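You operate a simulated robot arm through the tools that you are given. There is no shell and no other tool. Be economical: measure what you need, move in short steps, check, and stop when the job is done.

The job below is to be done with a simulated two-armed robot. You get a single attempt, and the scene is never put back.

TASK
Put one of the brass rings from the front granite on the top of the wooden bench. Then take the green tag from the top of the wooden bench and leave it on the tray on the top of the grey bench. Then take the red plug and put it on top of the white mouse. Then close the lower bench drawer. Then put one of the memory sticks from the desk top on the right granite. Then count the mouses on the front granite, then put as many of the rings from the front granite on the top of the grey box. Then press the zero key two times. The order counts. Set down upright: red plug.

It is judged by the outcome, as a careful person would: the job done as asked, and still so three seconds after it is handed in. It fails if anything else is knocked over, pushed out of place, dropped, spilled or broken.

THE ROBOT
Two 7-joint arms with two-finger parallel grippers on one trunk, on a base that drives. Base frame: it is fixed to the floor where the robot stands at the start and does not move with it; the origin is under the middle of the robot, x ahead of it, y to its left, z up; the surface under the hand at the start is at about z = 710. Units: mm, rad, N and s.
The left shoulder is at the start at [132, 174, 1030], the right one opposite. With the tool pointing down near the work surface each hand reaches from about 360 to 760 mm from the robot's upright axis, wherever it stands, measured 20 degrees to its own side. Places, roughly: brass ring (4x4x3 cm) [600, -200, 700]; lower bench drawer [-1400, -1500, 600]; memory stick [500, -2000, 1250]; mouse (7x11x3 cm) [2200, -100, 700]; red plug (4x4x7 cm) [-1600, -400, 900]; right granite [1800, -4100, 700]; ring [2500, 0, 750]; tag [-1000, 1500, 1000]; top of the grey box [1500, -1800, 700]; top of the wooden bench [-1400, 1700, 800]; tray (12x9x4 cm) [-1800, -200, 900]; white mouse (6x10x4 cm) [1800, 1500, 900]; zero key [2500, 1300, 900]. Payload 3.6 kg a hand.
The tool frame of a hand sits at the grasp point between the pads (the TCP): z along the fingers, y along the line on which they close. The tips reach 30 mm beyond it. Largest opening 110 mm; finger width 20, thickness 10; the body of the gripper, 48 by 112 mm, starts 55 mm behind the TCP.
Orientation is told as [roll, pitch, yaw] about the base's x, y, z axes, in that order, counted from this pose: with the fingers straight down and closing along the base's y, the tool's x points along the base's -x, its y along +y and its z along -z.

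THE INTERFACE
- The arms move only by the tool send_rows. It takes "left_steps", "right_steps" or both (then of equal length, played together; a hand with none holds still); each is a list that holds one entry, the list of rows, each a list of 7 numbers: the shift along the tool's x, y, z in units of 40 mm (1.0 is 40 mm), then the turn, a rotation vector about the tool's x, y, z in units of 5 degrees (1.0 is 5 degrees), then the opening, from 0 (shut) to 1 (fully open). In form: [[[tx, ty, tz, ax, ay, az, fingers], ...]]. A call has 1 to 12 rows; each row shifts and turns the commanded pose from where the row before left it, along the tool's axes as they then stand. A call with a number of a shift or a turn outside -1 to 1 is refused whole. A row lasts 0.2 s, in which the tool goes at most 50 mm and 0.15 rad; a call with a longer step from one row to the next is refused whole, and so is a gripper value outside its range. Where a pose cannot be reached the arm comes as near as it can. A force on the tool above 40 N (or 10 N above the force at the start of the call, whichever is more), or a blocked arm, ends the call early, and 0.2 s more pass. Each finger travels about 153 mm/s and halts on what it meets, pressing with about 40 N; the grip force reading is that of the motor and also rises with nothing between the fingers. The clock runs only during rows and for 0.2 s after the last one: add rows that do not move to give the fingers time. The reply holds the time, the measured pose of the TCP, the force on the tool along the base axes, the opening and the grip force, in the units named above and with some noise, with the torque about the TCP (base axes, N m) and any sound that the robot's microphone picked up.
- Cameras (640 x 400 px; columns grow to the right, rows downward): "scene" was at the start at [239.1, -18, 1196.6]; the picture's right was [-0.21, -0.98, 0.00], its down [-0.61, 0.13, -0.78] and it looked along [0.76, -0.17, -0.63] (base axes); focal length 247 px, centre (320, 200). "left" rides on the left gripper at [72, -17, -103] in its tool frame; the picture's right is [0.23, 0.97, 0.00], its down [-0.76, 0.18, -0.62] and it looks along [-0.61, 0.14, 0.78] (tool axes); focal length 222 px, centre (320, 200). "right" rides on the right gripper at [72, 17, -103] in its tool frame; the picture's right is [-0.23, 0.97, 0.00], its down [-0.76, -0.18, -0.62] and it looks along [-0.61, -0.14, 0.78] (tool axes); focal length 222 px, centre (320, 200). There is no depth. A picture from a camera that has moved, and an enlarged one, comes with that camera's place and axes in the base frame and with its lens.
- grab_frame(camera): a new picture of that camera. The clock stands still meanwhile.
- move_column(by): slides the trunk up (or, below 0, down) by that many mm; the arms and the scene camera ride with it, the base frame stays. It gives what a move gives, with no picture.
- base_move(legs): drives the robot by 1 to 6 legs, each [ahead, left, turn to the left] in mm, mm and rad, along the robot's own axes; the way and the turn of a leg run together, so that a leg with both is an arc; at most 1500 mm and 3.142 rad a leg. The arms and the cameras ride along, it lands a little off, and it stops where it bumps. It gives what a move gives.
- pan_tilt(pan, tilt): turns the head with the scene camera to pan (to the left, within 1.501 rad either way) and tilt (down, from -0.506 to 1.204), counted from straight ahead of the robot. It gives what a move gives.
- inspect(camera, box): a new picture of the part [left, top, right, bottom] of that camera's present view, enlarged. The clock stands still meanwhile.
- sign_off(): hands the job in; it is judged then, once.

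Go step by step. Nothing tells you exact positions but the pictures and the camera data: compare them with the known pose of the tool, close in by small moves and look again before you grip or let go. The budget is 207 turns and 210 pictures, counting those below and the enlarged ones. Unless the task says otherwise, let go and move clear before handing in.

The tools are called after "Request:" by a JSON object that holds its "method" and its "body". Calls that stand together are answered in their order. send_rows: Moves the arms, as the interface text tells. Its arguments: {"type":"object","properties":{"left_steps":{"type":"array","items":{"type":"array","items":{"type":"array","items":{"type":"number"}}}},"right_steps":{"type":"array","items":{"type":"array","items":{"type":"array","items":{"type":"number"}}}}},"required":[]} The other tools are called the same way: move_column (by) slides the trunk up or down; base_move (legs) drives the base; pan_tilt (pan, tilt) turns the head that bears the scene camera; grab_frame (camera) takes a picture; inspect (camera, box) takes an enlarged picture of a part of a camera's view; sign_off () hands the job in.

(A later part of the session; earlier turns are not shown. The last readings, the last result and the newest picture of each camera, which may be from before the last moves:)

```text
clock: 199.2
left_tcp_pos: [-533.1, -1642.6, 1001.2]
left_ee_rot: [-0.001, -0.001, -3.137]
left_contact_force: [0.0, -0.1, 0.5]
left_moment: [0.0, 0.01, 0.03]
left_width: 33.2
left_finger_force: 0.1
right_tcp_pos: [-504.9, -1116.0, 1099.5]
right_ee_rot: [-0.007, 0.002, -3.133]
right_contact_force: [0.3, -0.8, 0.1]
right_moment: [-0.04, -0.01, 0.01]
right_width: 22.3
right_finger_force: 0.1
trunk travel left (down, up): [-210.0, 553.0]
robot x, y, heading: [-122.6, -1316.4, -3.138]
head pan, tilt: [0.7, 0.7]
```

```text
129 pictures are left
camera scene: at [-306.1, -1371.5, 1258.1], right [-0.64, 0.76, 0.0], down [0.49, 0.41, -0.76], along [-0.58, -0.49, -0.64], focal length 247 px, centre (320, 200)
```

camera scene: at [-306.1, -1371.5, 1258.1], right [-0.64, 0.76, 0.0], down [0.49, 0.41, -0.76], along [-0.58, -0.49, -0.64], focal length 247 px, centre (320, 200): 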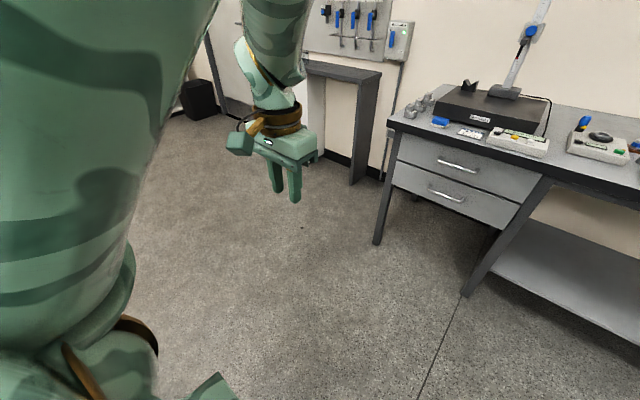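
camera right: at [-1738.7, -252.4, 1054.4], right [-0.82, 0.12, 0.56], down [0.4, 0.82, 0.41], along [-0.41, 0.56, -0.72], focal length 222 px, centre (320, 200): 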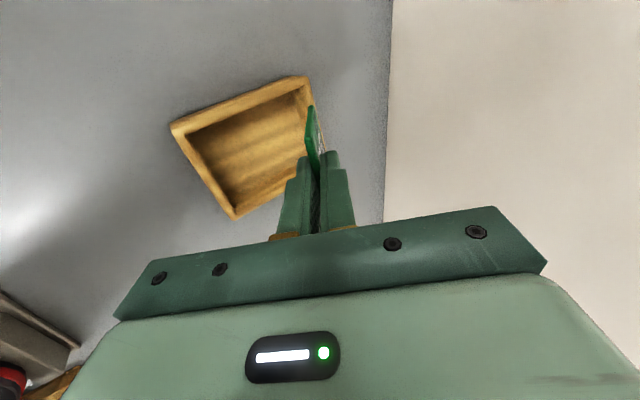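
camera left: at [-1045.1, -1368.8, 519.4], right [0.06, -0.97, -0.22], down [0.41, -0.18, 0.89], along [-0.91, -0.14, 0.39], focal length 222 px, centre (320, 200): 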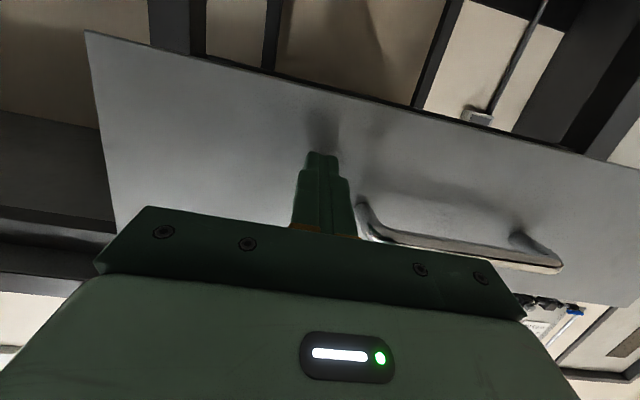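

Arm restored. I'll tuck it and turn toward the desk.

Request:
{"method": "send_rows", "body": {"left_steps": [[[0, -0.8, -0.4, 0, 0, 0, 0.3], [0, -0.8, -0.4, 0, 0, 0, 0.3], [0, -0.8, -0.4, 0, 0, 0, 0.3], [0, -0.8, -0.4, 0, 0, 0, 0.3]]]}}

Request:
{"method": "base_move", "body": {"legs": [[0, 0, 2.4]]}}

Request:
{"method": "pan_tilt", "body": {"pan": 0.1, "tilt": 0.3}}

Request:
{"method": "grab_frame", "body": {"camera": "scene"}}

```text
clock: 200.2
left_tcp_pos: [-577.9, -1619.2, 1053.5]
left_ee_rot: [-0.002, 0.002, -3.137]
left_contact_force: [0.2, 0.0, 0.6]
left_moment: [-0.01, -0.01, 0.0]
left_width: 33.1
left_finger_force: 0.0
left hand out of reach, approached as far as the arm can: row 1, 2, 3, 4
right_tcp_pos: [-504.8, -1116.7, 1099.9]
right_ee_rot: [-0.006, 0.002, -3.133]
right_contact_force: [-0.3, -0.6, -0.3]
right_moment: [0.02, 0.0, -0.02]
right_width: 22.0
right_finger_force: 0.0
trunk travel left (down, up): [-210.0, 553.0]
robot x, y, heading: [-119.9, -1316.6, -3.14]
head pan, tilt: [0.7, 0.7]
```

```text
clock: 204.6
left_tcp_pos: [249.2, -1718.2, 1054.2]
left_ee_rot: [-0.011, -0.003, -1.405]
left_contact_force: [-20.7, 4.2, 3.6]
left_moment: [-0.08, -0.69, -0.07]
left_width: 23.0
left_finger_force: 0.1
right_tcp_pos: [-253.2, -1731.9, 1098.6]
right_ee_rot: [-0.004, 0.0, -1.385]
right_contact_force: [0.1, 0.1, -1.1]
right_moment: [0.0, -0.02, 0.01]
right_width: 21.9
right_finger_force: 0.1
trunk travel left (down, up): [-210.0, 553.0]
robot x, y, heading: [-119.1, -1318.4, -1.394]
head pan, tilt: [0.7, 0.7]
stopped in leg 1: the force on the tool passed its limit at 59 N (the readings are from after the stop); the commanded pose is now the measured one
```

```text
clock: 205.6
left_tcp_pos: [251.3, -1717.2, 1054.2]
left_ee_rot: [-0.009, -0.004, -1.4]
left_contact_force: [-26.4, 1.1, 0.4]
left_moment: [-0.06, -0.66, -0.15]
left_width: 20.0
left_finger_force: 0.1
right_tcp_pos: [-250.9, -1733.3, 1099.6]
right_ee_rot: [-0.005, 0.0, -1.383]
right_contact_force: [-0.9, -0.2, -0.1]
right_moment: [0.0, -0.02, -0.03]
right_width: 21.9
right_finger_force: 0.1
trunk travel left (down, up): [-210.0, 553.0]
robot x, y, heading: [-117.1, -1316.1, -1.392]
head pan, tilt: [0.099, 0.3]
```

```text
128 pictures are left
camera scene: at [-76.7, -1526.6, 1294.2], right [-0.96, -0.28, 0.0], down [-0.08, 0.29, -0.96], along [0.26, -0.92, -0.3], focal length 247 px, centre (320, 200)
```

scene: 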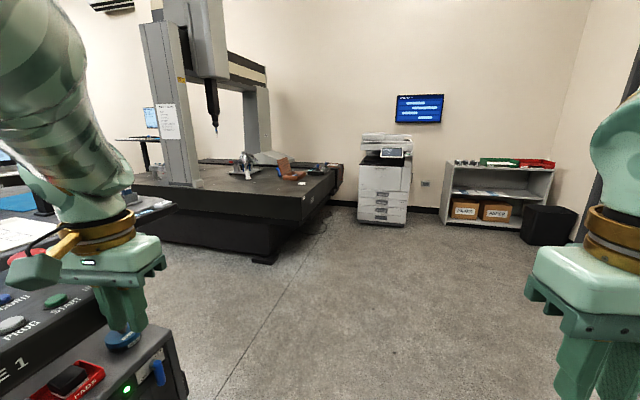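

The left hand touched something, a raised control console just beside me. I'll look closely before moving.

Request:
{"method": "inspect", "body": {"camera": "scene", "box": [0, 220, 240, 400]}}

Request:
{"method": "grab_frame", "body": {"camera": "left"}}

```text
2.22 times, centred on (120, 310) of scene
camera zoom: at [-76.7, -1526.6, 1294.2], right [-0.96, -0.28, 0.0], down [-0.08, 0.29, -0.96], along [0.26, -0.92, -0.3], focal length 550 px, centre (764, -44)
```

zoom: 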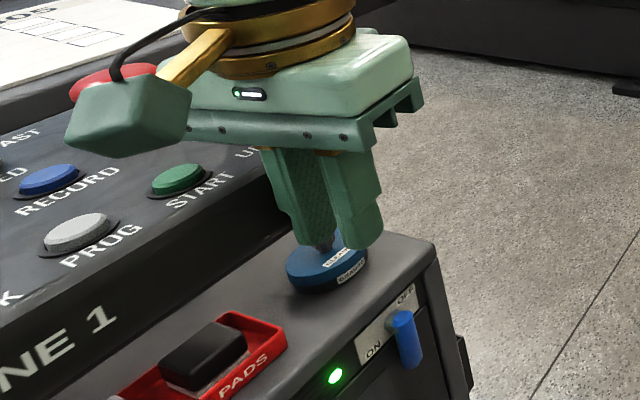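

```text
126 pictures are left
camera left: at [223.9, -1648.7, 1157.5], right [0.92, 0.39, -0.01], down [0.31, -0.72, 0.62], along [0.24, -0.58, -0.78], focal length 222 px, centre (320, 200)
```

left: 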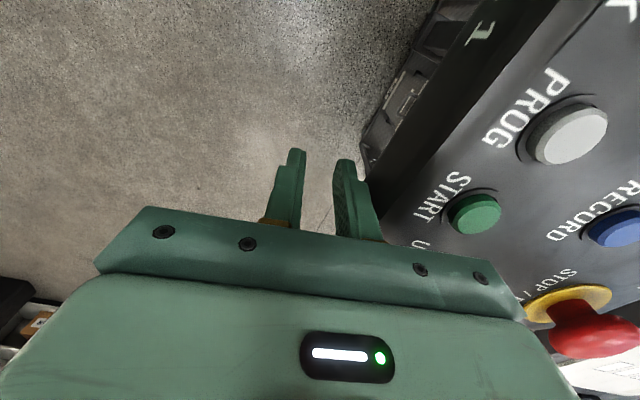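

The finger is resting against the console's solid side. No buttons look pressed, so I'll turn back right to free it and look at the console.

Request:
{"method": "base_move", "body": {"legs": [[0, 0, -0.25]]}}

Request:
{"method": "pan_tilt", "body": {"pan": 0.9, "tilt": 0.4}}

Request:
{"method": "grab_frame", "body": {"camera": "scene"}}

```text
clock: 206.8
left_tcp_pos: [143.4, -1797.0, 1054.6]
left_ee_rot: [-0.01, -0.002, -1.65]
left_contact_force: [0.1, -0.2, 0.0]
left_moment: [0.0, 0.0, 0.01]
left_width: 33.2
left_finger_force: 0.0
right_tcp_pos: [-346.8, -1688.4, 1099.5]
right_ee_rot: [-0.006, 0.004, -1.633]
right_contact_force: [0.5, 0.3, -0.3]
right_moment: [0.02, -0.03, -0.03]
right_width: 22.2
right_finger_force: 0.0
trunk travel left (down, up): [-210.0, 553.0]
robot x, y, heading: [-117.9, -1314.5, -1.641]
head pan, tilt: [0.099, 0.3]
```

```text
clock: 207.9
left_tcp_pos: [144.9, -1796.9, 1052.5]
left_ee_rot: [-0.011, -0.004, -1.649]
left_contact_force: [0.0, 0.0, -0.6]
left_moment: [0.01, -0.01, 0.0]
left_width: 33.0
left_finger_force: 0.1
right_tcp_pos: [-347.1, -1687.8, 1099.8]
right_ee_rot: [-0.007, 0.001, -1.632]
right_contact_force: [0.8, -0.6, 0.6]
right_moment: [-0.01, -0.05, 0.01]
right_width: 22.0
right_finger_force: 0.0
trunk travel left (down, up): [-210.0, 553.0]
robot x, y, heading: [-123.5, -1315.0, -1.644]
head pan, tilt: [0.901, 0.4]
```

```text
125 pictures are left
camera scene: at [-60.0, -1501.1, 1284.9], right [-0.68, -0.74, 0.0], down [-0.29, 0.26, -0.92], along [0.68, -0.62, -0.39], focal length 247 px, centre (320, 200)
```

scene: 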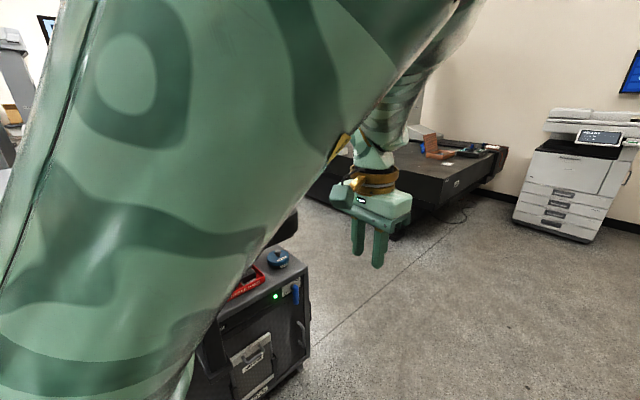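

The blue puck still stands on the cabinet. I'll sidestep away from the console to get a full view of it.

Request:
{"method": "base_move", "body": {"legs": [[0, -350, 0], [0, 0, 0.9]]}}

Request:
{"method": "pan_tilt", "body": {"pan": 0.2, "tilt": 0.35}}

Request:
{"method": "grab_frame", "body": {"camera": "scene"}}

```text
clock: 212.5
left_tcp_pos: [69.2, -1394.4, 1051.9]
left_ee_rot: [-0.013, -0.004, -0.769]
left_contact_force: [0.6, -0.4, -0.2]
left_moment: [0.03, 0.0, 0.01]
left_width: 32.7
left_finger_force: 0.1
right_tcp_pos: [-327.8, -1702.6, 1100.7]
right_ee_rot: [-0.007, 0.002, -0.753]
right_contact_force: [0.3, 0.1, -0.9]
right_moment: [-0.01, 0.03, 0.04]
right_width: 21.8
right_finger_force: 0.1
trunk travel left (down, up): [-210.0, 553.0]
robot x, y, heading: [-467.8, -1290.4, -0.76]
head pan, tilt: [0.901, 0.4]
```

```text
clock: 213.6
left_tcp_pos: [69.1, -1395.3, 1052.9]
left_ee_rot: [-0.011, -0.004, -0.771]
left_contact_force: [-0.8, -0.3, 0.1]
left_moment: [0.0, 0.04, -0.01]
left_width: 32.8
left_finger_force: 0.1
right_tcp_pos: [-329.2, -1702.7, 1100.5]
right_ee_rot: [-0.008, 0.002, -0.752]
right_contact_force: [0.5, 0.8, 0.7]
right_moment: [0.01, 0.02, 0.0]
right_width: 22.0
right_finger_force: 0.0
trunk travel left (down, up): [-210.0, 553.0]
robot x, y, heading: [-470.3, -1289.2, -0.764]
head pan, tilt: [0.201, 0.351]
```

```text
124 pictures are left
camera scene: at [-302.5, -1424.9, 1289.4], right [-0.53, -0.85, 0.0], down [-0.29, 0.18, -0.94], along [0.8, -0.5, -0.34], focal length 247 px, centre (320, 200)
```

scene: 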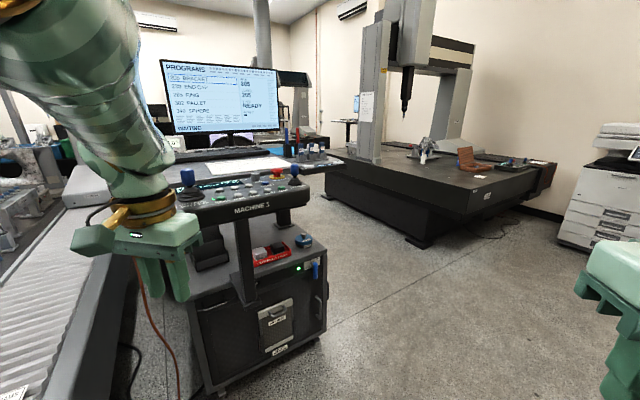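

This is a CMM console beside the desk with the monitor. I'll zoom in to find the memory sticks.

Request:
{"method": "inspect", "body": {"camera": "scene", "box": [160, 120, 360, 245]}}

Request:
{"method": "inspect", "body": {"camera": "scene", "box": [380, 110, 560, 220]}}

```text
3.20 times, centred on (260, 182) of scene
camera zoom: at [-302.5, -1424.9, 1289.4], right [-0.53, -0.85, 0.0], down [-0.29, 0.18, -0.94], along [0.8, -0.5, -0.34], focal length 792 px, centre (512, 256)
```

zoom: 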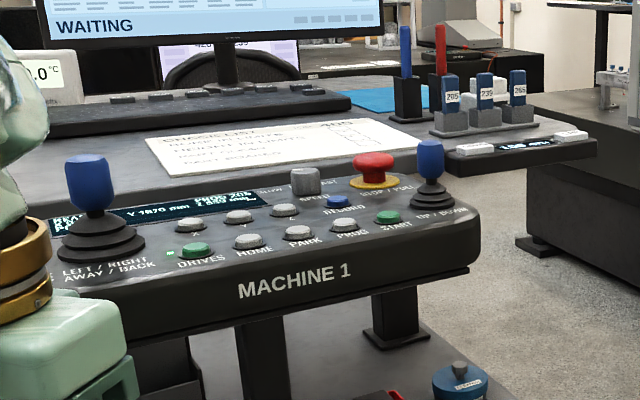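

```text
3.56 times, centred on (470, 165) of scene
camera zoom: at [-302.5, -1424.9, 1289.4], right [-0.53, -0.85, 0.0], down [-0.29, 0.18, -0.94], along [0.8, -0.5, -0.34], focal length 880 px, centre (-213, 324)
```

zoom: 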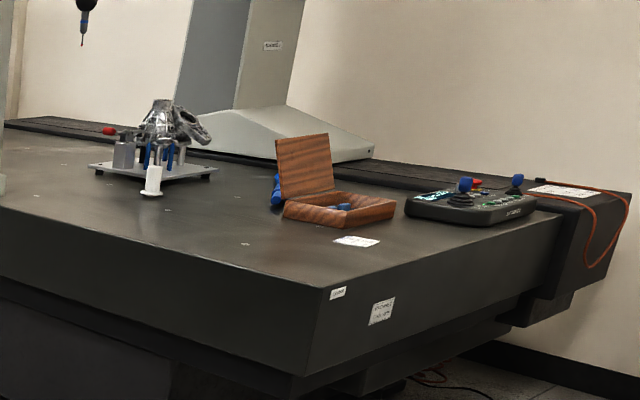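

The three blue memory sticks stand in a holder near the right edge of the desk, around (600, -1950). I'll drive around to the desk's free right side.

Request:
{"method": "base_move", "body": {"legs": [[830, -720, 0], [0, 0, 1.1]]}}

Request:
{"method": "move_column", "body": {"by": 200}}

Request:
{"method": "pan_tilt", "body": {"pan": 0.0, "tilt": 0.4}}

Request:
{"method": "grab_frame", "body": {"camera": "scene"}}

```text
clock: 221.8
left_tcp_pos: [-37.9, -1930.4, 1053.6]
left_ee_rot: [-0.013, -0.004, 0.325]
left_contact_force: [0.3, 1.0, -0.6]
left_moment: [0.0, 0.04, 0.01]
left_width: 33.0
left_finger_force: 0.1
right_tcp_pos: [53.5, -2425.5, 1100.9]
right_ee_rot: [-0.007, 0.001, 0.341]
right_contact_force: [0.3, 0.1, 0.4]
right_moment: [0.0, 0.0, -0.04]
right_width: 21.9
right_finger_force: 0.1
trunk travel left (down, up): [-210.0, 553.0]
robot x, y, heading: [-374.6, -2361.8, 0.331]
head pan, tilt: [0.201, 0.351]
```

```text
clock: 224.0
left_tcp_pos: [-38.7, -1930.9, 1254.1]
left_ee_rot: [-0.011, -0.002, 0.325]
left_contact_force: [-0.2, 0.3, -0.2]
left_moment: [-0.02, -0.01, -0.01]
left_width: 33.1
left_finger_force: 0.0
right_tcp_pos: [54.7, -2426.1, 1300.4]
right_ee_rot: [-0.006, 0.003, 0.344]
right_contact_force: [0.5, 0.3, -0.4]
right_moment: [0.03, -0.02, 0.01]
right_width: 22.1
right_finger_force: 0.0
trunk travel left (down, up): [-410.0, 353.0]
robot x, y, heading: [-377.9, -2358.9, 0.33]
head pan, tilt: [0.201, 0.351]
```

```text
clock: 224.8
left_tcp_pos: [-38.0, -1930.9, 1254.2]
left_ee_rot: [-0.01, -0.002, 0.325]
left_contact_force: [-0.3, -0.4, 0.5]
left_moment: [-0.02, -0.01, -0.02]
left_width: 33.1
left_finger_force: 0.1
right_tcp_pos: [53.7, -2425.3, 1299.3]
right_ee_rot: [-0.007, 0.003, 0.343]
right_contact_force: [-0.3, -0.7, 0.5]
right_moment: [-0.01, 0.0, 0.02]
right_width: 22.0
right_finger_force: 0.1
trunk travel left (down, up): [-410.0, 353.0]
robot x, y, heading: [-375.1, -2363.9, 0.329]
head pan, tilt: [0.0, 0.4]
```

```text
121 pictures are left
camera scene: at [-249.4, -2318.2, 1489.2], right [0.33, -0.94, 0.0], down [-0.37, -0.13, -0.92], along [0.87, 0.3, -0.39], focal length 247 px, centre (320, 200)
```

scene: 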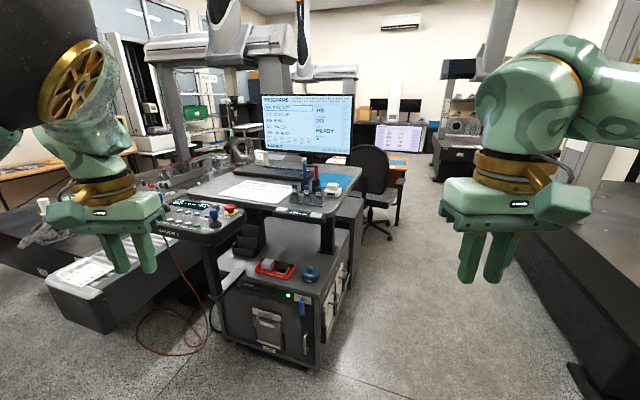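

Two views put the sticks at about (616, -1956, 1127). I'll go around to the south side, turn to face them, and approach.

Request:
{"method": "base_move", "body": {"legs": [[690, -620, 0], [0, 0, 1.24]]}}

Request:
{"method": "pan_tilt", "body": {"pan": -0.1, "tilt": 0.45}}

Request:
{"method": "grab_frame", "body": {"camera": "scene"}}

```text
clock: 232.7
left_tcp_pos: [164.9, -2268.6, 1252.8]
left_ee_rot: [-0.011, -0.002, 1.585]
left_contact_force: [0.0, 0.1, -0.5]
left_moment: [0.01, 0.02, -0.01]
left_width: 33.1
left_finger_force: 0.0
right_tcp_pos: [664.4, -2333.3, 1300.6]
right_ee_rot: [-0.007, 0.002, 1.604]
right_contact_force: [0.4, 0.1, 0.2]
right_moment: [-0.03, -0.01, 0.03]
right_width: 22.2
right_finger_force: 0.0
trunk travel left (down, up): [-410.0, 353.0]
robot x, y, heading: [474.4, -2725.6, 1.593]
head pan, tilt: [0.0, 0.4]
```

```text
clock: 233.4
left_tcp_pos: [165.4, -2270.1, 1254.0]
left_ee_rot: [-0.013, -0.003, 1.585]
left_contact_force: [0.5, 0.0, 0.5]
left_moment: [-0.02, -0.05, -0.01]
left_width: 32.9
left_finger_force: 0.0
right_tcp_pos: [665.0, -2333.8, 1299.2]
right_ee_rot: [-0.006, 0.002, 1.604]
right_contact_force: [0.2, -0.3, -0.2]
right_moment: [-0.03, -0.02, -0.05]
right_width: 22.0
right_finger_force: 0.0
trunk travel left (down, up): [-410.0, 353.0]
robot x, y, heading: [469.0, -2727.5, 1.593]
head pan, tilt: [-0.099, 0.45]
```

```text
120 pictures are left
camera scene: at [479.0, -2590.2, 1484.5], right [1.0, -0.08, 0.0], down [-0.03, -0.43, -0.9], along [0.07, 0.9, -0.44], focal length 247 px, centre (320, 200)
```

scene: 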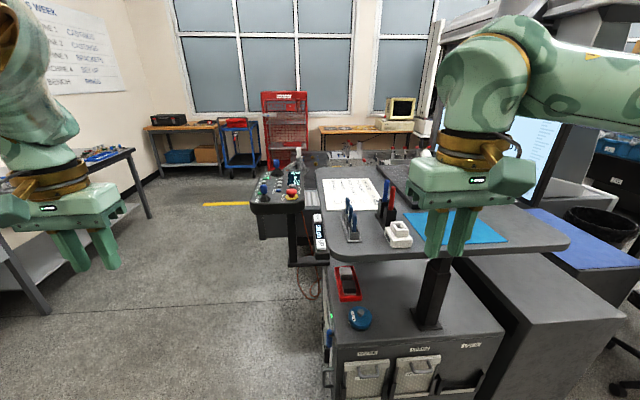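

The holder's row of sticks runs away from me. I'll zoom in.

Request:
{"method": "inspect", "body": {"camera": "scene", "box": [310, 160, 430, 260]}}

```text
4.00 times, centred on (370, 210) of scene
camera zoom: at [479.0, -2590.2, 1484.5], right [1.0, -0.08, 0.0], down [-0.03, -0.43, -0.9], along [0.07, 0.9, -0.44], focal length 990 px, centre (120, 160)
```

zoom: 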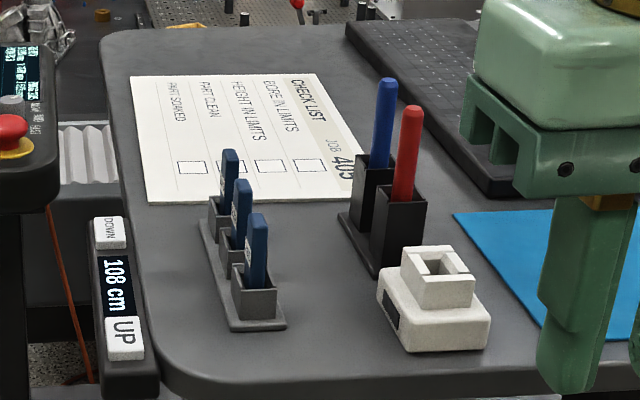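

Desk top is 108 cm high, so the nearest stick's top is about (618, -1997, 1150). I'll drive 130 mm ahead and bring the right hand over it.

Request:
{"method": "base_move", "body": {"legs": [[130, 0, 0]]}}

Request:
{"method": "send_rows", "body": {"right_steps": [[[-0.75, 0.2, 0.2, 0, 0, 0, 0.45], [-0.75, 0.2, 0.2, 0, 0, 0, 0.45], [-0.75, 0.2, 0.2, 0, 0, 0, 0.45], [-0.75, 0.2, 0.2, 0, 0, 0, 0.45], [-0.75, 0.2, 0.2, 0, 0, 0, 0.45], [-0.75, 0.2, 0.2, 0, 0, 0, 0.45], [0, 0, 0, 0, 0, 0, 0.45]]]}}

Request:
{"method": "grab_frame", "body": {"camera": "right"}}

Request:
{"method": "inspect", "body": {"camera": "scene", "box": [300, 130, 460, 270]}}

```text
clock: 234.7
left_tcp_pos: [160.9, -2138.0, 1254.2]
left_ee_rot: [-0.01, -0.003, 1.586]
left_contact_force: [0.5, -0.3, -0.3]
left_moment: [-0.03, 0.03, -0.02]
left_width: 33.1
left_finger_force: 0.0
right_tcp_pos: [659.3, -2201.4, 1300.1]
right_ee_rot: [-0.006, 0.003, 1.607]
right_contact_force: [-0.4, -0.2, -0.5]
right_moment: [-0.04, -0.03, -0.01]
right_width: 22.0
right_finger_force: 0.1
trunk travel left (down, up): [-410.0, 353.0]
robot x, y, heading: [471.0, -2594.6, 1.596]
head pan, tilt: [-0.099, 0.45]
```

```text
clock: 236.3
left_tcp_pos: [162.2, -2139.5, 1252.9]
left_ee_rot: [-0.012, -0.003, 1.586]
left_contact_force: [0.1, -0.3, 0.4]
left_moment: [-0.02, 0.01, -0.02]
left_width: 32.9
left_finger_force: 0.0
right_tcp_pos: [609.7, -2045.1, 1246.6]
right_ee_rot: [-0.007, 0.0, 1.605]
right_contact_force: [0.0, -0.1, -0.1]
right_moment: [0.02, -0.01, -0.03]
right_width: 49.6
right_finger_force: 0.0
right hand out of reach, approached as far as the arm can: row 6
trunk travel left (down, up): [-410.0, 353.0]
robot x, y, heading: [471.7, -2592.1, 1.592]
head pan, tilt: [-0.099, 0.45]
```

```text
118 pictures are left
camera right: at [593.0, -2118.5, 1349.1], right [-0.98, 0.19, -0.01], down [0.15, 0.77, 0.62], along [0.13, 0.61, -0.78], focal length 222 px, centre (320, 200)
```

right: 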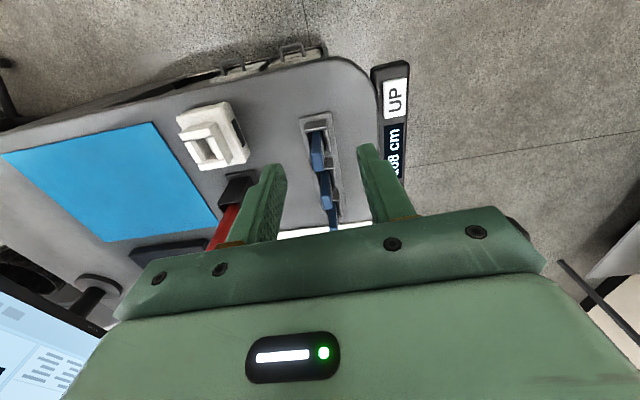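

```text
2.86 times, centred on (380, 200) of scene
camera zoom: at [476.1, -2458.8, 1484.5], right [1.0, -0.08, 0.0], down [-0.03, -0.43, -0.9], along [0.07, 0.9, -0.44], focal length 707 px, centre (149, 200)
```

zoom: 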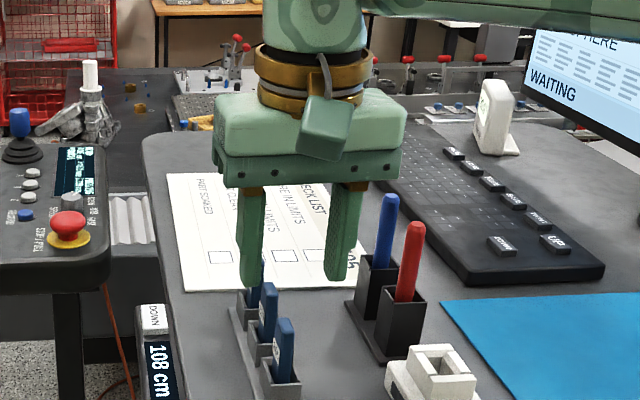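

From this close, the nearest stick's top is about (605, -2058, 1190). I'll shift and lower around it, then check.

Request:
{"method": "send_rows", "body": {"right_steps": [[[0.32, 0.12, 0, 0, 0, 0, 0.45], [0, 0, 0.6, 0, 0, 0, 0.45], [0, 0, 0.5, 0, 0, 0, 0.45], [0, 0, 0, 0, 0, 0, 0.45]]]}}

Request:
{"method": "grab_frame", "body": {"camera": "right"}}

Request:
{"method": "inspect", "body": {"camera": "scene", "box": [300, 130, 460, 270]}}

```text
clock: 237.3
left_tcp_pos: [162.7, -2140.1, 1254.7]
left_ee_rot: [-0.012, -0.004, 1.587]
left_contact_force: [0.2, 0.5, -0.1]
left_moment: [-0.01, -0.03, 0.03]
left_width: 33.1
left_finger_force: 0.1
right_tcp_pos: [602.9, -2058.8, 1200.8]
right_ee_rot: [-0.008, 0.0, 1.607]
right_contact_force: [0.7, 0.6, -0.1]
right_moment: [0.01, -0.02, 0.04]
right_width: 49.6
right_finger_force: 0.1
trunk travel left (down, up): [-410.0, 353.0]
robot x, y, heading: [469.6, -2591.8, 1.593]
head pan, tilt: [-0.099, 0.45]
```

```text
116 pictures are left
camera right: at [587.6, -2130.8, 1304.9], right [-0.98, 0.19, -0.01], down [0.15, 0.77, 0.62], along [0.13, 0.61, -0.78], focal length 222 px, centre (320, 200)
```

right: 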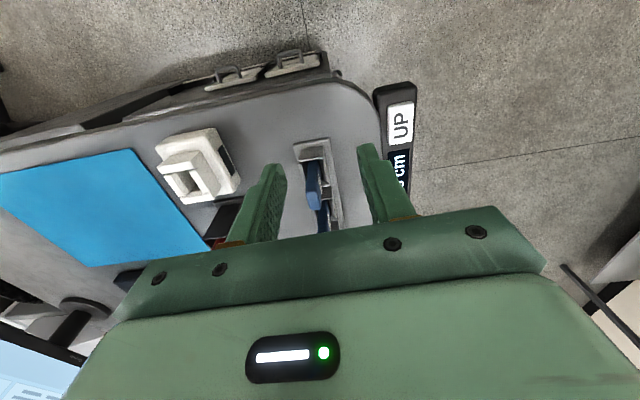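

```text
2.86 times, centred on (380, 200) of scene
camera zoom: at [475.6, -2458.9, 1484.5], right [1.0, -0.07, 0.0], down [-0.03, -0.43, -0.9], along [0.07, 0.9, -0.44], focal length 707 px, centre (149, 200)
```

zoom: 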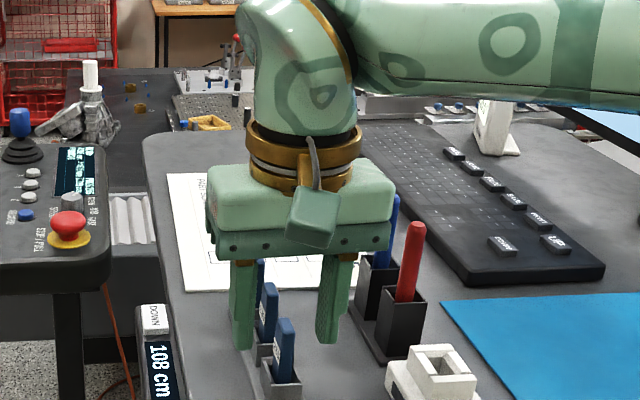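

I misread the stick's base as its top. The true top is (618, -1998, 1148), so I'll move 60 mm farther at this height and recheck.

Request:
{"method": "send_rows", "body": {"right_steps": [[[-0.5, -0.12, -0.2, 0, 0, 0, 0.45], [-0.5, -0.12, 0, 0, 0, 0, 0.45], [-0.5, -0.08, 0, 0, 0, 0, 0.45], [0, 0, 0, 0, 0, 0, 0.45]]]}}

Request:
{"method": "grab_frame", "body": {"camera": "right"}}

Request:
{"method": "inspect", "body": {"camera": "scene", "box": [300, 130, 460, 270]}}

```text
clock: 238.3
left_tcp_pos: [161.5, -2139.1, 1253.6]
left_ee_rot: [-0.01, -0.005, 1.587]
left_contact_force: [-0.1, 0.1, -0.4]
left_moment: [0.01, 0.02, -0.01]
left_width: 32.7
left_finger_force: 0.0
right_tcp_pos: [609.6, -2027.1, 1209.1]
right_ee_rot: [-0.008, 0.001, 1.605]
right_contact_force: [0.4, 0.7, -0.6]
right_moment: [0.01, 0.04, -0.01]
right_width: 49.7
right_finger_force: 0.0
right hand out of reach, approached as far as the arm can: row 2, 3
trunk travel left (down, up): [-410.0, 353.0]
robot x, y, heading: [470.3, -2589.1, 1.593]
head pan, tilt: [-0.099, 0.45]
```

```text
114 pictures are left
camera right: at [593.3, -2100.4, 1312.7], right [-0.98, 0.19, -0.01], down [0.15, 0.77, 0.62], along [0.13, 0.61, -0.78], focal length 222 px, centre (320, 200)
```

right: 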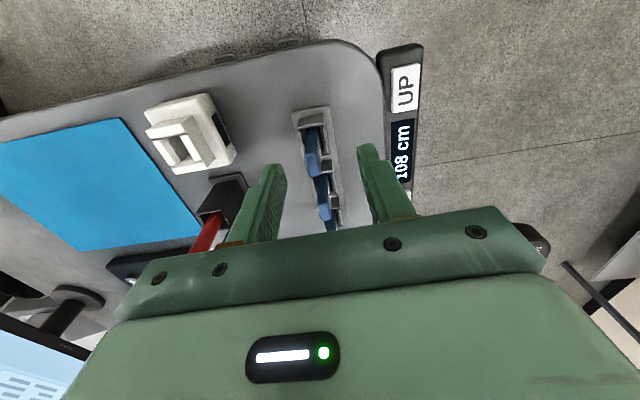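

```text
2.86 times, centred on (380, 200) of scene
camera zoom: at [475.6, -2458.4, 1484.5], right [1.0, -0.07, 0.0], down [-0.03, -0.43, -0.9], along [0.07, 0.9, -0.44], focal length 707 px, centre (149, 200)
```

zoom: 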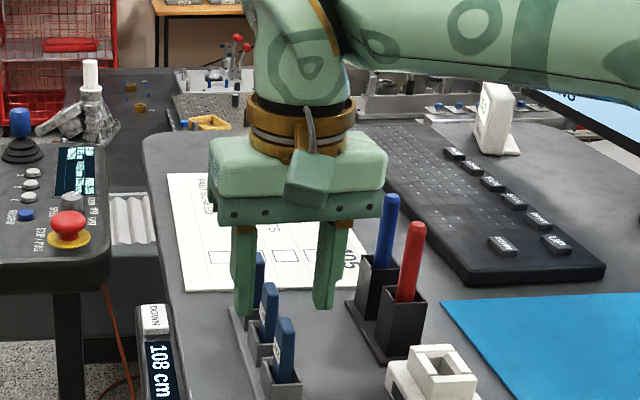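

The hand is at its reach limit from here, so I'll pull it back a little and drive 90 mm closer.

Request:
{"method": "send_rows", "body": {"right_steps": [[[0.8, 0, -0.1, 0, 0, 0, 0.45], [0.8, 0, -0.1, 0, 0, 0, 0.45], [0, 0, 0, 0, 0, 0, 0.45]]]}}

Request:
{"method": "base_move", "body": {"legs": [[90, 0, 0]]}}

Request:
{"method": "grab_frame", "body": {"camera": "right"}}

```text
clock: 239.1
left_tcp_pos: [162.2, -2139.3, 1253.5]
left_ee_rot: [-0.013, -0.004, 1.587]
left_contact_force: [0.2, 0.1, 0.1]
left_moment: [-0.02, 0.0, 0.01]
left_width: 33.3
left_finger_force: 0.0
right_tcp_pos: [610.9, -2092.5, 1217.5]
right_ee_rot: [-0.006, 0.001, 1.607]
right_contact_force: [0.5, 0.2, -0.5]
right_moment: [0.0, 0.0, 0.01]
right_width: 49.2
right_finger_force: 0.1
trunk travel left (down, up): [-410.0, 353.0]
robot x, y, heading: [467.5, -2591.4, 1.593]
head pan, tilt: [-0.099, 0.45]
```

```text
clock: 240.2
left_tcp_pos: [160.1, -2050.0, 1252.9]
left_ee_rot: [-0.012, -0.001, 1.59]
left_contact_force: [0.2, 0.2, -0.7]
left_moment: [0.0, -0.04, -0.01]
left_width: 33.3
left_finger_force: 0.1
right_tcp_pos: [608.3, -2000.3, 1217.9]
right_ee_rot: [-0.006, 0.002, 1.608]
right_contact_force: [-0.3, 0.0, -0.3]
right_moment: [-0.04, 0.0, 0.0]
right_width: 49.9
right_finger_force: 0.0
trunk travel left (down, up): [-410.0, 353.0]
robot x, y, heading: [465.5, -2503.7, 1.596]
head pan, tilt: [-0.099, 0.45]
```

```text
112 pictures are left
camera right: at [593.4, -2074.4, 1320.8], right [-0.98, 0.19, -0.01], down [0.15, 0.77, 0.62], along [0.13, 0.61, -0.78], focal length 222 px, centre (320, 200)
```

right: 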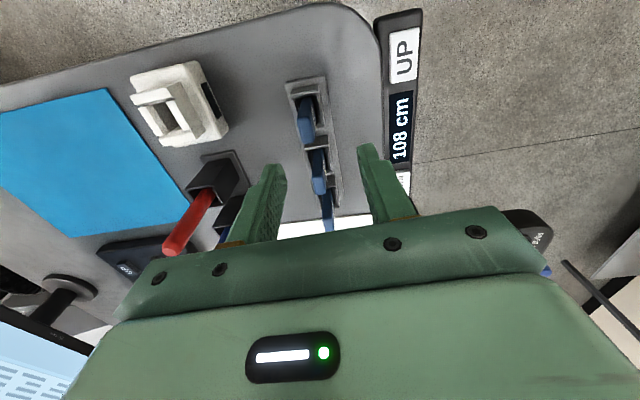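

The stick top is confirmed at (620, -2001, 1148). I'll align and lower around it.

Request:
{"method": "send_rows", "body": {"right_steps": [[[0.02, -0.3, 0.4, 0, 0, 0, 0.45], [0, 0, 0.7, 0, 0, 0, 0.45], [0, 0, 0.6, 0, 0, 0, 0.45], [0, 0, 0, 0, 0, 0, 0.45]]]}}

Request:
{"method": "grab_frame", "body": {"camera": "right"}}

Request:
{"method": "inspect", "body": {"camera": "scene", "box": [330, 180, 470, 300]}}

```text
clock: 241.2
left_tcp_pos: [158.5, -2051.0, 1253.4]
left_ee_rot: [-0.012, -0.004, 1.59]
left_contact_force: [0.2, 0.4, 0.0]
left_moment: [-0.05, 0.03, -0.02]
left_width: 33.0
left_finger_force: 0.1
right_tcp_pos: [621.0, -2003.7, 1152.0]
right_ee_rot: [-0.006, 0.0, 1.607]
right_contact_force: [0.2, 0.1, -0.5]
right_moment: [0.04, -0.01, -0.02]
right_width: 49.7
right_finger_force: 0.0
trunk travel left (down, up): [-410.0, 353.0]
robot x, y, heading: [468.0, -2506.6, 1.599]
head pan, tilt: [-0.099, 0.45]
```

```text
111 pictures are left
camera right: at [606.4, -2077.2, 1253.4], right [-0.98, 0.19, -0.01], down [0.15, 0.77, 0.62], along [0.13, 0.61, -0.78], focal length 222 px, centre (320, 200)
```

right: 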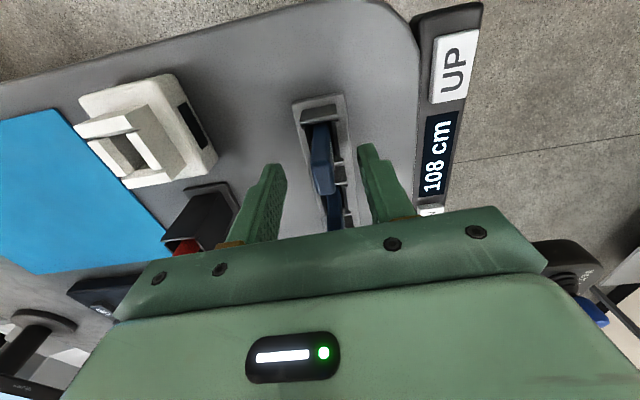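

```text
3.33 times, centred on (400, 240) of scene
camera zoom: at [473.1, -2369.4, 1484.5], right [1.0, -0.07, 0.0], down [-0.03, -0.43, -0.9], along [0.07, 0.9, -0.44], focal length 825 px, centre (53, 67)
```

zoom: 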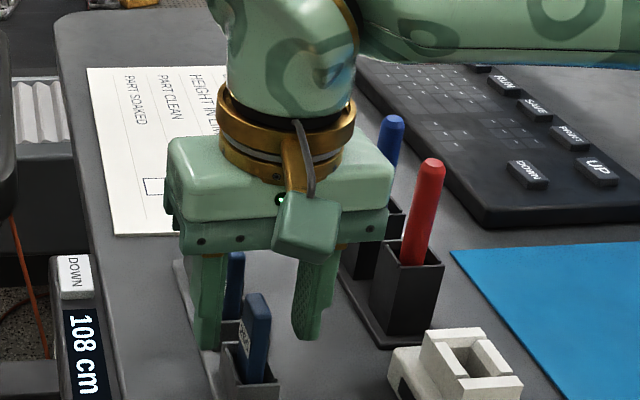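

The stick is between the pads. I'll close and lift straight up.

Request:
{"method": "send_rows", "body": {"right_steps": [[[0, 0, 0.1, 0, 0, 0, 0.3], [0, 0, 0, 0, 0, 0, 0.0], [0, 0, 0, 0, 0, 0, 0.0], [0, 0, 0, 0, 0, 0, 0.0], [0, 0, -0.5, 0, 0, 0, 0.0], [0, 0, -0.7, 0, 0, 0, 0.0], [0, 0, -0.9, 0, 0, 0, 0.0], [0, 0, -0.9, 0, 0, 0, 0.0]]]}}

Request:
{"method": "grab_frame", "body": {"camera": "right"}}

Request:
{"method": "inspect", "body": {"camera": "scene", "box": [330, 130, 470, 300]}}

```text
clock: 243.0
left_tcp_pos: [158.6, -2052.0, 1253.6]
left_ee_rot: [-0.013, -0.002, 1.59]
left_contact_force: [-0.1, 0.4, -0.2]
left_moment: [0.05, 0.0, 0.04]
left_width: 33.3
left_finger_force: 0.0
right_tcp_pos: [619.2, -2004.5, 1265.1]
right_ee_rot: [-0.008, -0.002, 1.609]
right_contact_force: [-0.2, -0.3, -0.5]
right_moment: [-0.01, 0.0, 0.01]
right_width: 9.3
right_finger_force: 39.4
trunk travel left (down, up): [-410.0, 353.0]
robot x, y, heading: [469.6, -2503.6, 1.597]
head pan, tilt: [-0.099, 0.45]
```

```text
109 pictures are left
camera right: at [605.5, -2077.5, 1368.7], right [-0.98, 0.19, -0.01], down [0.14, 0.77, 0.62], along [0.13, 0.61, -0.78], focal length 222 px, centre (320, 200)
```

right: 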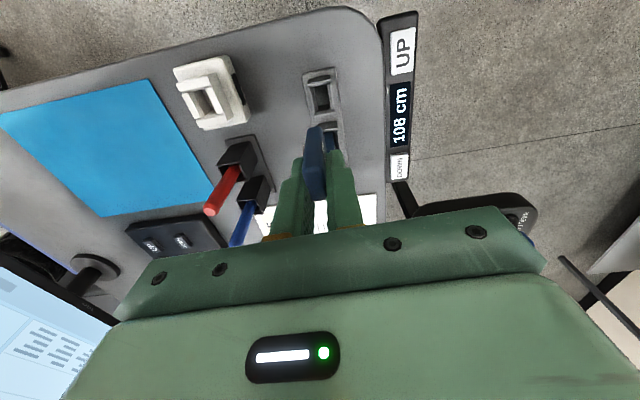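

```text
2.35 times, centred on (400, 215) of scene
camera zoom: at [472.9, -2370.0, 1484.6], right [1.0, -0.07, 0.0], down [-0.03, -0.43, -0.9], along [0.07, 0.9, -0.44], focal length 582 px, centre (132, 165)
```

zoom: 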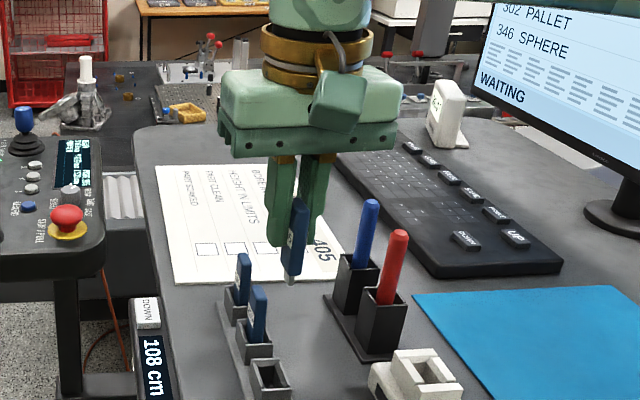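

I have a memory stick. I'll retract, back away and turn toward the right granite.

Request:
{"method": "send_rows", "body": {"right_steps": [[[0.8, 0, -0.2, 0, 0, 0, 0.0], [0.8, 0, 0, 0, 0, 0, 0.0], [0.8, 0, 0, 0, 0, 0, 0.0]]]}}

Request:
{"method": "base_move", "body": {"legs": [[-350, 0, 0], [0, 0, -2.4]]}}

Request:
{"method": "pan_tilt", "body": {"pan": 0.0, "tilt": 0.45}}

Request:
{"method": "grab_frame", "body": {"camera": "scene"}}

```text
clock: 243.8
left_tcp_pos: [158.3, -2052.2, 1254.6]
left_ee_rot: [-0.011, -0.004, 1.591]
left_contact_force: [-0.8, 0.3, 0.7]
left_moment: [-0.01, 0.02, 0.0]
left_width: 32.9
left_finger_force: 0.0
right_tcp_pos: [624.0, -2100.3, 1275.4]
right_ee_rot: [-0.007, 0.0, 1.608]
right_contact_force: [1.5, 0.4, 0.7]
right_moment: [0.02, -0.04, 0.02]
right_width: 9.4
right_finger_force: 39.9
trunk travel left (down, up): [-410.0, 353.0]
robot x, y, heading: [469.8, -2501.1, 1.596]
head pan, tilt: [-0.099, 0.45]
```

```text
clock: 251.7
left_tcp_pos: [1007.0, -2989.2, 1253.6]
left_ee_rot: [-0.012, -0.003, -0.833]
left_contact_force: [-0.1, -0.2, -0.4]
left_moment: [0.04, -0.03, -0.02]
left_width: 32.9
left_finger_force: 0.0
right_tcp_pos: [622.1, -3257.8, 1275.0]
right_ee_rot: [-0.007, 0.001, -0.816]
right_contact_force: [-0.5, -1.0, -0.1]
right_moment: [-0.01, -0.01, -0.01]
right_width: 9.3
right_finger_force: 40.3
trunk travel left (down, up): [-410.0, 353.0]
robot x, y, heading: [479.4, -2853.0, -0.828]
head pan, tilt: [-0.099, 0.45]
```

```text
clock: 252.4
left_tcp_pos: [1004.9, -2988.5, 1253.6]
left_ee_rot: [-0.013, -0.004, -0.834]
left_contact_force: [0.3, -0.4, 0.3]
left_moment: [0.01, -0.03, -0.02]
left_width: 33.2
left_finger_force: 0.1
right_tcp_pos: [623.0, -3257.7, 1274.9]
right_ee_rot: [-0.007, 0.0, -0.816]
right_contact_force: [-0.2, 0.4, 0.5]
right_moment: [0.01, 0.01, -0.01]
right_width: 9.4
right_finger_force: 39.4
trunk travel left (down, up): [-410.0, 353.0]
robot x, y, heading: [474.4, -2851.7, -0.831]
head pan, tilt: [0.0, 0.45]
```

```text
107 pictures are left
camera scene: at [566.0, -2949.1, 1484.5], right [-0.74, -0.68, 0.0], down [-0.29, 0.32, -0.9], along [0.61, -0.66, -0.44], focal length 247 px, centre (320, 200)
```

scene: 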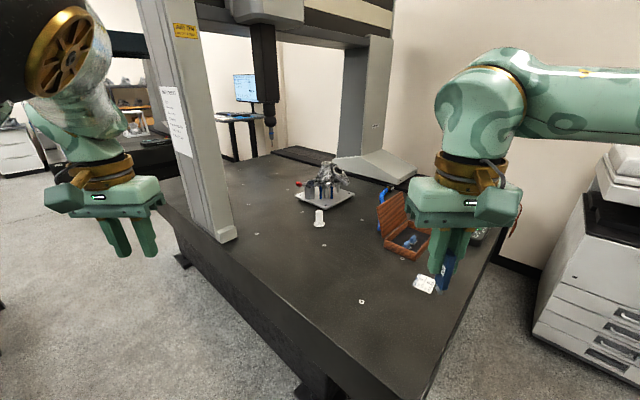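

The granite's near corner is about (650, -3355), with open surface around (800, -3480). I'll lower the trunk, move 90 mm ahead and bring the stick over that spot.

Request:
{"method": "move_column", "body": {"by": -250}}

Request:
{"method": "base_move", "body": {"legs": [[90, 0, 0]]}}

Request:
{"method": "grab_frame", "body": {"camera": "scene"}}

Request:
{"method": "grab_frame", "body": {"camera": "right"}}

```text
clock: 255.0
left_tcp_pos: [1022.5, -3006.0, 972.1]
left_ee_rot: [-0.014, 0.081, -0.834]
left_contact_force: [-0.3, 0.2, -0.4]
left_moment: [-0.02, -0.01, 0.03]
left_width: 33.1
left_finger_force: 0.2
right_tcp_pos: [623.9, -3258.7, 1025.8]
right_ee_rot: [-0.008, 0.0, -0.818]
right_contact_force: [0.5, 0.3, 0.2]
right_moment: [0.01, 0.0, -0.03]
right_width: 9.6
right_finger_force: 39.7
trunk travel left (down, up): [-160.0, 603.0]
robot x, y, heading: [474.7, -2852.6, -0.832]
head pan, tilt: [0.0, 0.45]
```

```text
clock: 256.1
left_tcp_pos: [1085.0, -3073.0, 970.8]
left_ee_rot: [-0.015, 0.083, -0.835]
left_contact_force: [1.0, 0.1, -0.4]
left_moment: [0.02, 0.0, -0.01]
left_width: 33.0
left_finger_force: 0.1
right_tcp_pos: [686.6, -3326.7, 1024.6]
right_ee_rot: [-0.008, 0.001, -0.814]
right_contact_force: [0.2, 0.1, 0.2]
right_moment: [0.04, 0.01, 0.0]
right_width: 9.5
right_finger_force: 40.3
trunk travel left (down, up): [-160.0, 603.0]
robot x, y, heading: [538.5, -2919.7, -0.826]
head pan, tilt: [0.0, 0.45]
```

```text
106 pictures are left
camera scene: at [701.6, -3095.8, 1227.3], right [-0.74, -0.68, 0.0], down [-0.3, 0.32, -0.9], along [0.61, -0.66, -0.44], focal length 247 px, centre (320, 200)
```

scene: 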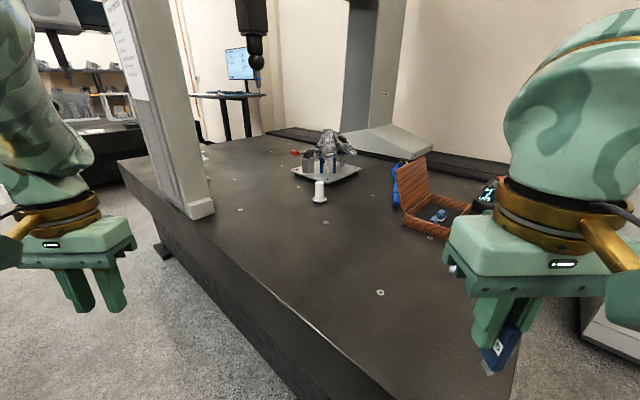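

```text
105 pictures are left
camera right: at [649.6, -3260.7, 1127.6], right [0.86, 0.5, -0.01], down [0.4, -0.67, 0.62], along [0.31, -0.54, -0.78], focal length 222 px, centre (320, 200)
```

right: 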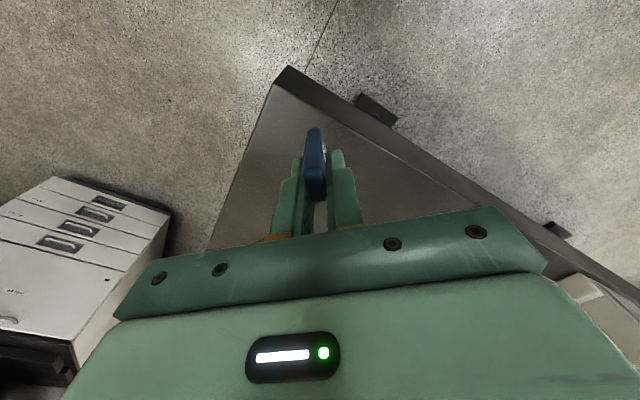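

I'll carry the stick over the open spot, then tilt it 45° so it can be laid down gently like the tag.

Request:
{"method": "send_rows", "body": {"right_steps": [[[-0.757, -0.065, 0.6, 0, 0, 0, 0.0], [-0.757, -0.065, 0.6, 0, 0, 0, 0.0], [-0.757, -0.065, 0.6, 0, 0, 0, 0.0], [-0.757, -0.065, 0.6, 0, 0, 0, 0.0], [-0.757, -0.065, 0.6, 0, 0, 0, 0.0], [-0.757, -0.065, 0.6, 0, 0, 0, 0.0]]]}}

Request:
{"method": "send_rows", "body": {"right_steps": [[[0, 0, 0, -1, 0, 0, 0.0], [0, 0, 0, -1, 0, 0, 0.0], [0, 0, 0, -1, 0, 0, 0.0], [0, 0, 0, -1, 0, 0, 0.0], [0, 0, 0, -1, 0, 0, 0.0], [0, 0, 0, -1, 0, 0, 0.0], [0, 0, 0, -1, 0, 0, 0.0], [0, 0, 0, -1, 0, 0, 0.0], [0, 0, 0, -1, 0, 0, 0.0], [0, 0, 0, 0, 0, 0, 0.0]]]}}

Request:
{"method": "grab_frame", "body": {"camera": "scene"}}

Request:
{"method": "grab_frame", "body": {"camera": "right"}}

```text
clock: 257.5
left_tcp_pos: [1084.6, -3071.6, 970.9]
left_ee_rot: [-0.014, 0.081, -0.834]
left_contact_force: [-0.5, 0.0, -0.1]
left_moment: [0.0, 0.04, 0.03]
left_width: 32.9
left_finger_force: 0.1
right_tcp_pos: [800.2, -3468.5, 879.6]
right_ee_rot: [-0.007, 0.001, -0.814]
right_contact_force: [-0.4, 0.1, -0.3]
right_moment: [-0.01, 0.02, -0.01]
right_width: 9.7
right_finger_force: 39.8
trunk travel left (down, up): [-160.0, 603.0]
robot x, y, heading: [539.6, -2918.8, -0.829]
head pan, tilt: [0.0, 0.45]
```

```text
clock: 259.7
left_tcp_pos: [1085.0, -3071.5, 971.8]
left_ee_rot: [-0.014, 0.08, -0.835]
left_contact_force: [0.6, -1.4, 0.4]
left_moment: [-0.01, -0.02, -0.02]
left_width: 32.9
left_finger_force: 0.2
right_tcp_pos: [796.8, -3467.6, 881.5]
right_ee_rot: [0.779, 0.001, -0.815]
right_contact_force: [0.4, 0.5, -0.6]
right_moment: [0.02, -0.02, -0.01]
right_width: 9.4
right_finger_force: 40.2
trunk travel left (down, up): [-160.0, 603.0]
robot x, y, heading: [538.9, -2919.2, -0.829]
head pan, tilt: [0.0, 0.45]
```

```text
104 pictures are left
camera scene: at [700.7, -3094.8, 1227.7], right [-0.74, -0.68, 0.0], down [-0.3, 0.32, -0.9], along [0.61, -0.66, -0.44], focal length 247 px, centre (320, 200)
```

scene: 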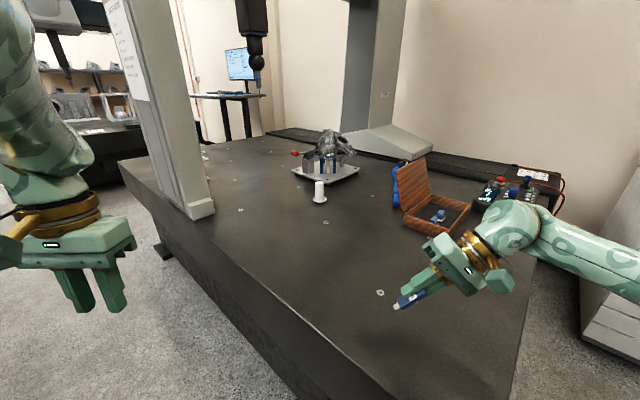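

```text
103 pictures are left
camera right: at [703.7, -3457.0, 967.0], right [0.66, 0.31, 0.68], down [0.11, -0.94, 0.32], along [0.74, -0.13, -0.66], focal length 222 px, centre (320, 200)
```

right: 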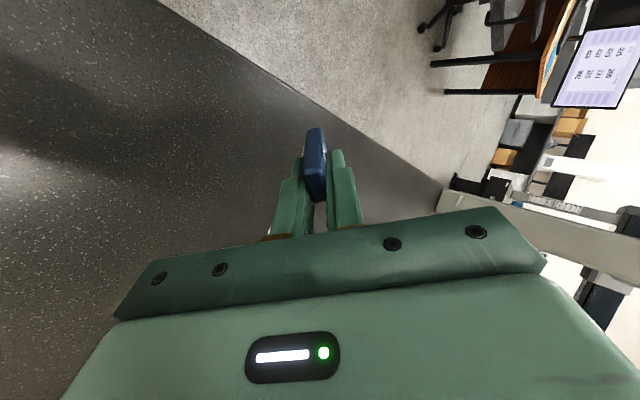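

The stick is tilted. I'll lower it toward the granite, fast first, then slowly to contact.

Request:
{"method": "send_rows", "body": {"right_steps": [[[0, -0.56, 0.57, 0, 0, 0, 0.0], [0, -0.56, 0.57, 0, 0, 0, 0.0], [0, -0.21, 0.21, 0, 0, 0, 0.0], [0, -0.1, 0.1, 0, 0, 0, 0.0], [0, 0, 0, 0, 0, 0, 0.0]]]}}

Request:
{"method": "inspect", "body": {"camera": "scene", "box": [350, 220, 530, 360]}}

```text
clock: 260.9
left_tcp_pos: [1084.1, -3070.3, 971.1]
left_ee_rot: [-0.013, 0.08, -0.835]
left_contact_force: [0.5, 0.2, 0.2]
left_moment: [0.02, -0.02, 0.02]
left_width: 33.2
left_finger_force: 0.0
right_tcp_pos: [799.6, -3466.5, 849.3]
right_ee_rot: [0.779, 0.001, -0.818]
right_contact_force: [0.3, 0.5, 0.1]
right_moment: [0.01, -0.01, 0.04]
right_width: 9.4
right_finger_force: 39.9
right hand out of reach, approached as far as the arm can: row 2, 3, 4
trunk travel left (down, up): [-160.0, 603.0]
robot x, y, heading: [541.5, -2917.3, -0.823]
head pan, tilt: [0.0, 0.45]
```

```text
2.86 times, centred on (440, 290) of scene
camera zoom: at [700.7, -3094.9, 1227.6], right [-0.74, -0.68, 0.0], down [-0.3, 0.32, -0.9], along [0.61, -0.66, -0.44], focal length 707 px, centre (-23, -57)
```

zoom: 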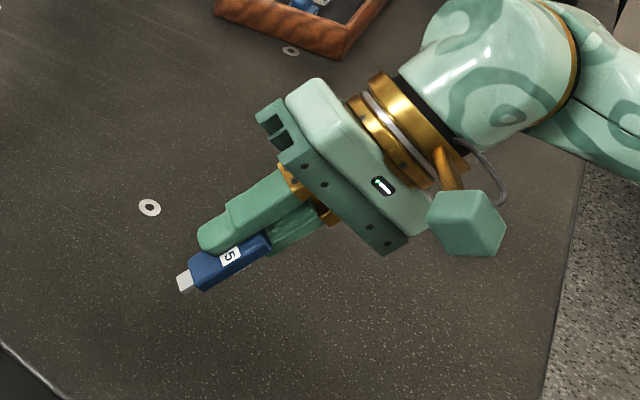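

The arm cannot go lower at this angle, so I'll lower the trunk by 55 mm.

Request:
{"method": "move_column", "body": {"by": -55}}

Request:
{"method": "inspect", "body": {"camera": "scene", "box": [350, 220, 530, 360]}}

Request:
{"method": "grab_frame", "body": {"camera": "right"}}

```text
clock: 261.9
left_tcp_pos: [1095.1, -3080.2, 898.3]
left_ee_rot: [-0.017, 0.136, -0.833]
left_contact_force: [-0.4, 0.6, 0.9]
left_moment: [0.01, 0.0, -0.01]
left_width: 33.1
left_finger_force: 0.1
right_tcp_pos: [797.8, -3465.4, 795.0]
right_ee_rot: [0.78, 0.0, -0.817]
right_contact_force: [-0.4, -0.6, -0.5]
right_moment: [-0.02, 0.0, 0.02]
right_width: 9.2
right_finger_force: 40.4
trunk travel left (down, up): [-105.0, 658.0]
robot x, y, heading: [539.0, -2917.5, -0.826]
head pan, tilt: [0.0, 0.45]
```

```text
2.86 times, centred on (440, 290) of scene
camera zoom: at [722.5, -3118.4, 1169.4], right [-0.74, -0.68, 0.0], down [-0.29, 0.32, -0.9], along [0.61, -0.66, -0.44], focal length 707 px, centre (-23, -57)
```

zoom: 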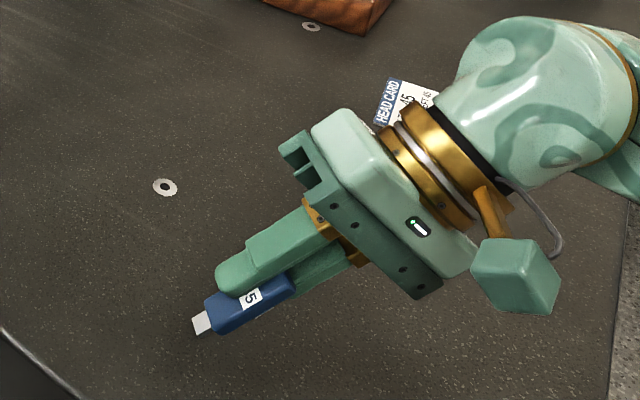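

```text
100 pictures are left
camera right: at [704.0, -3455.9, 879.8], right [0.66, 0.31, 0.68], down [0.11, -0.94, 0.32], along [0.74, -0.14, -0.66], focal length 222 px, centre (320, 200)
```

right: 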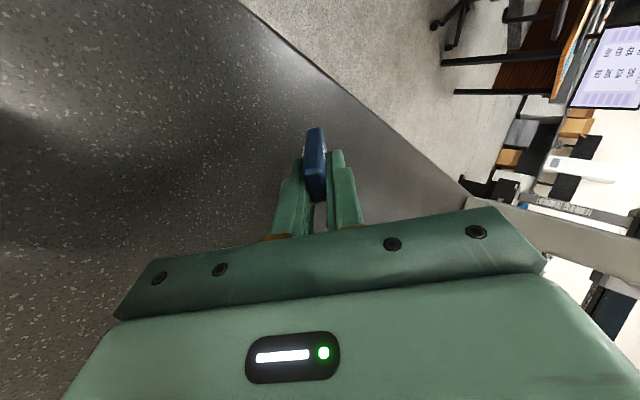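

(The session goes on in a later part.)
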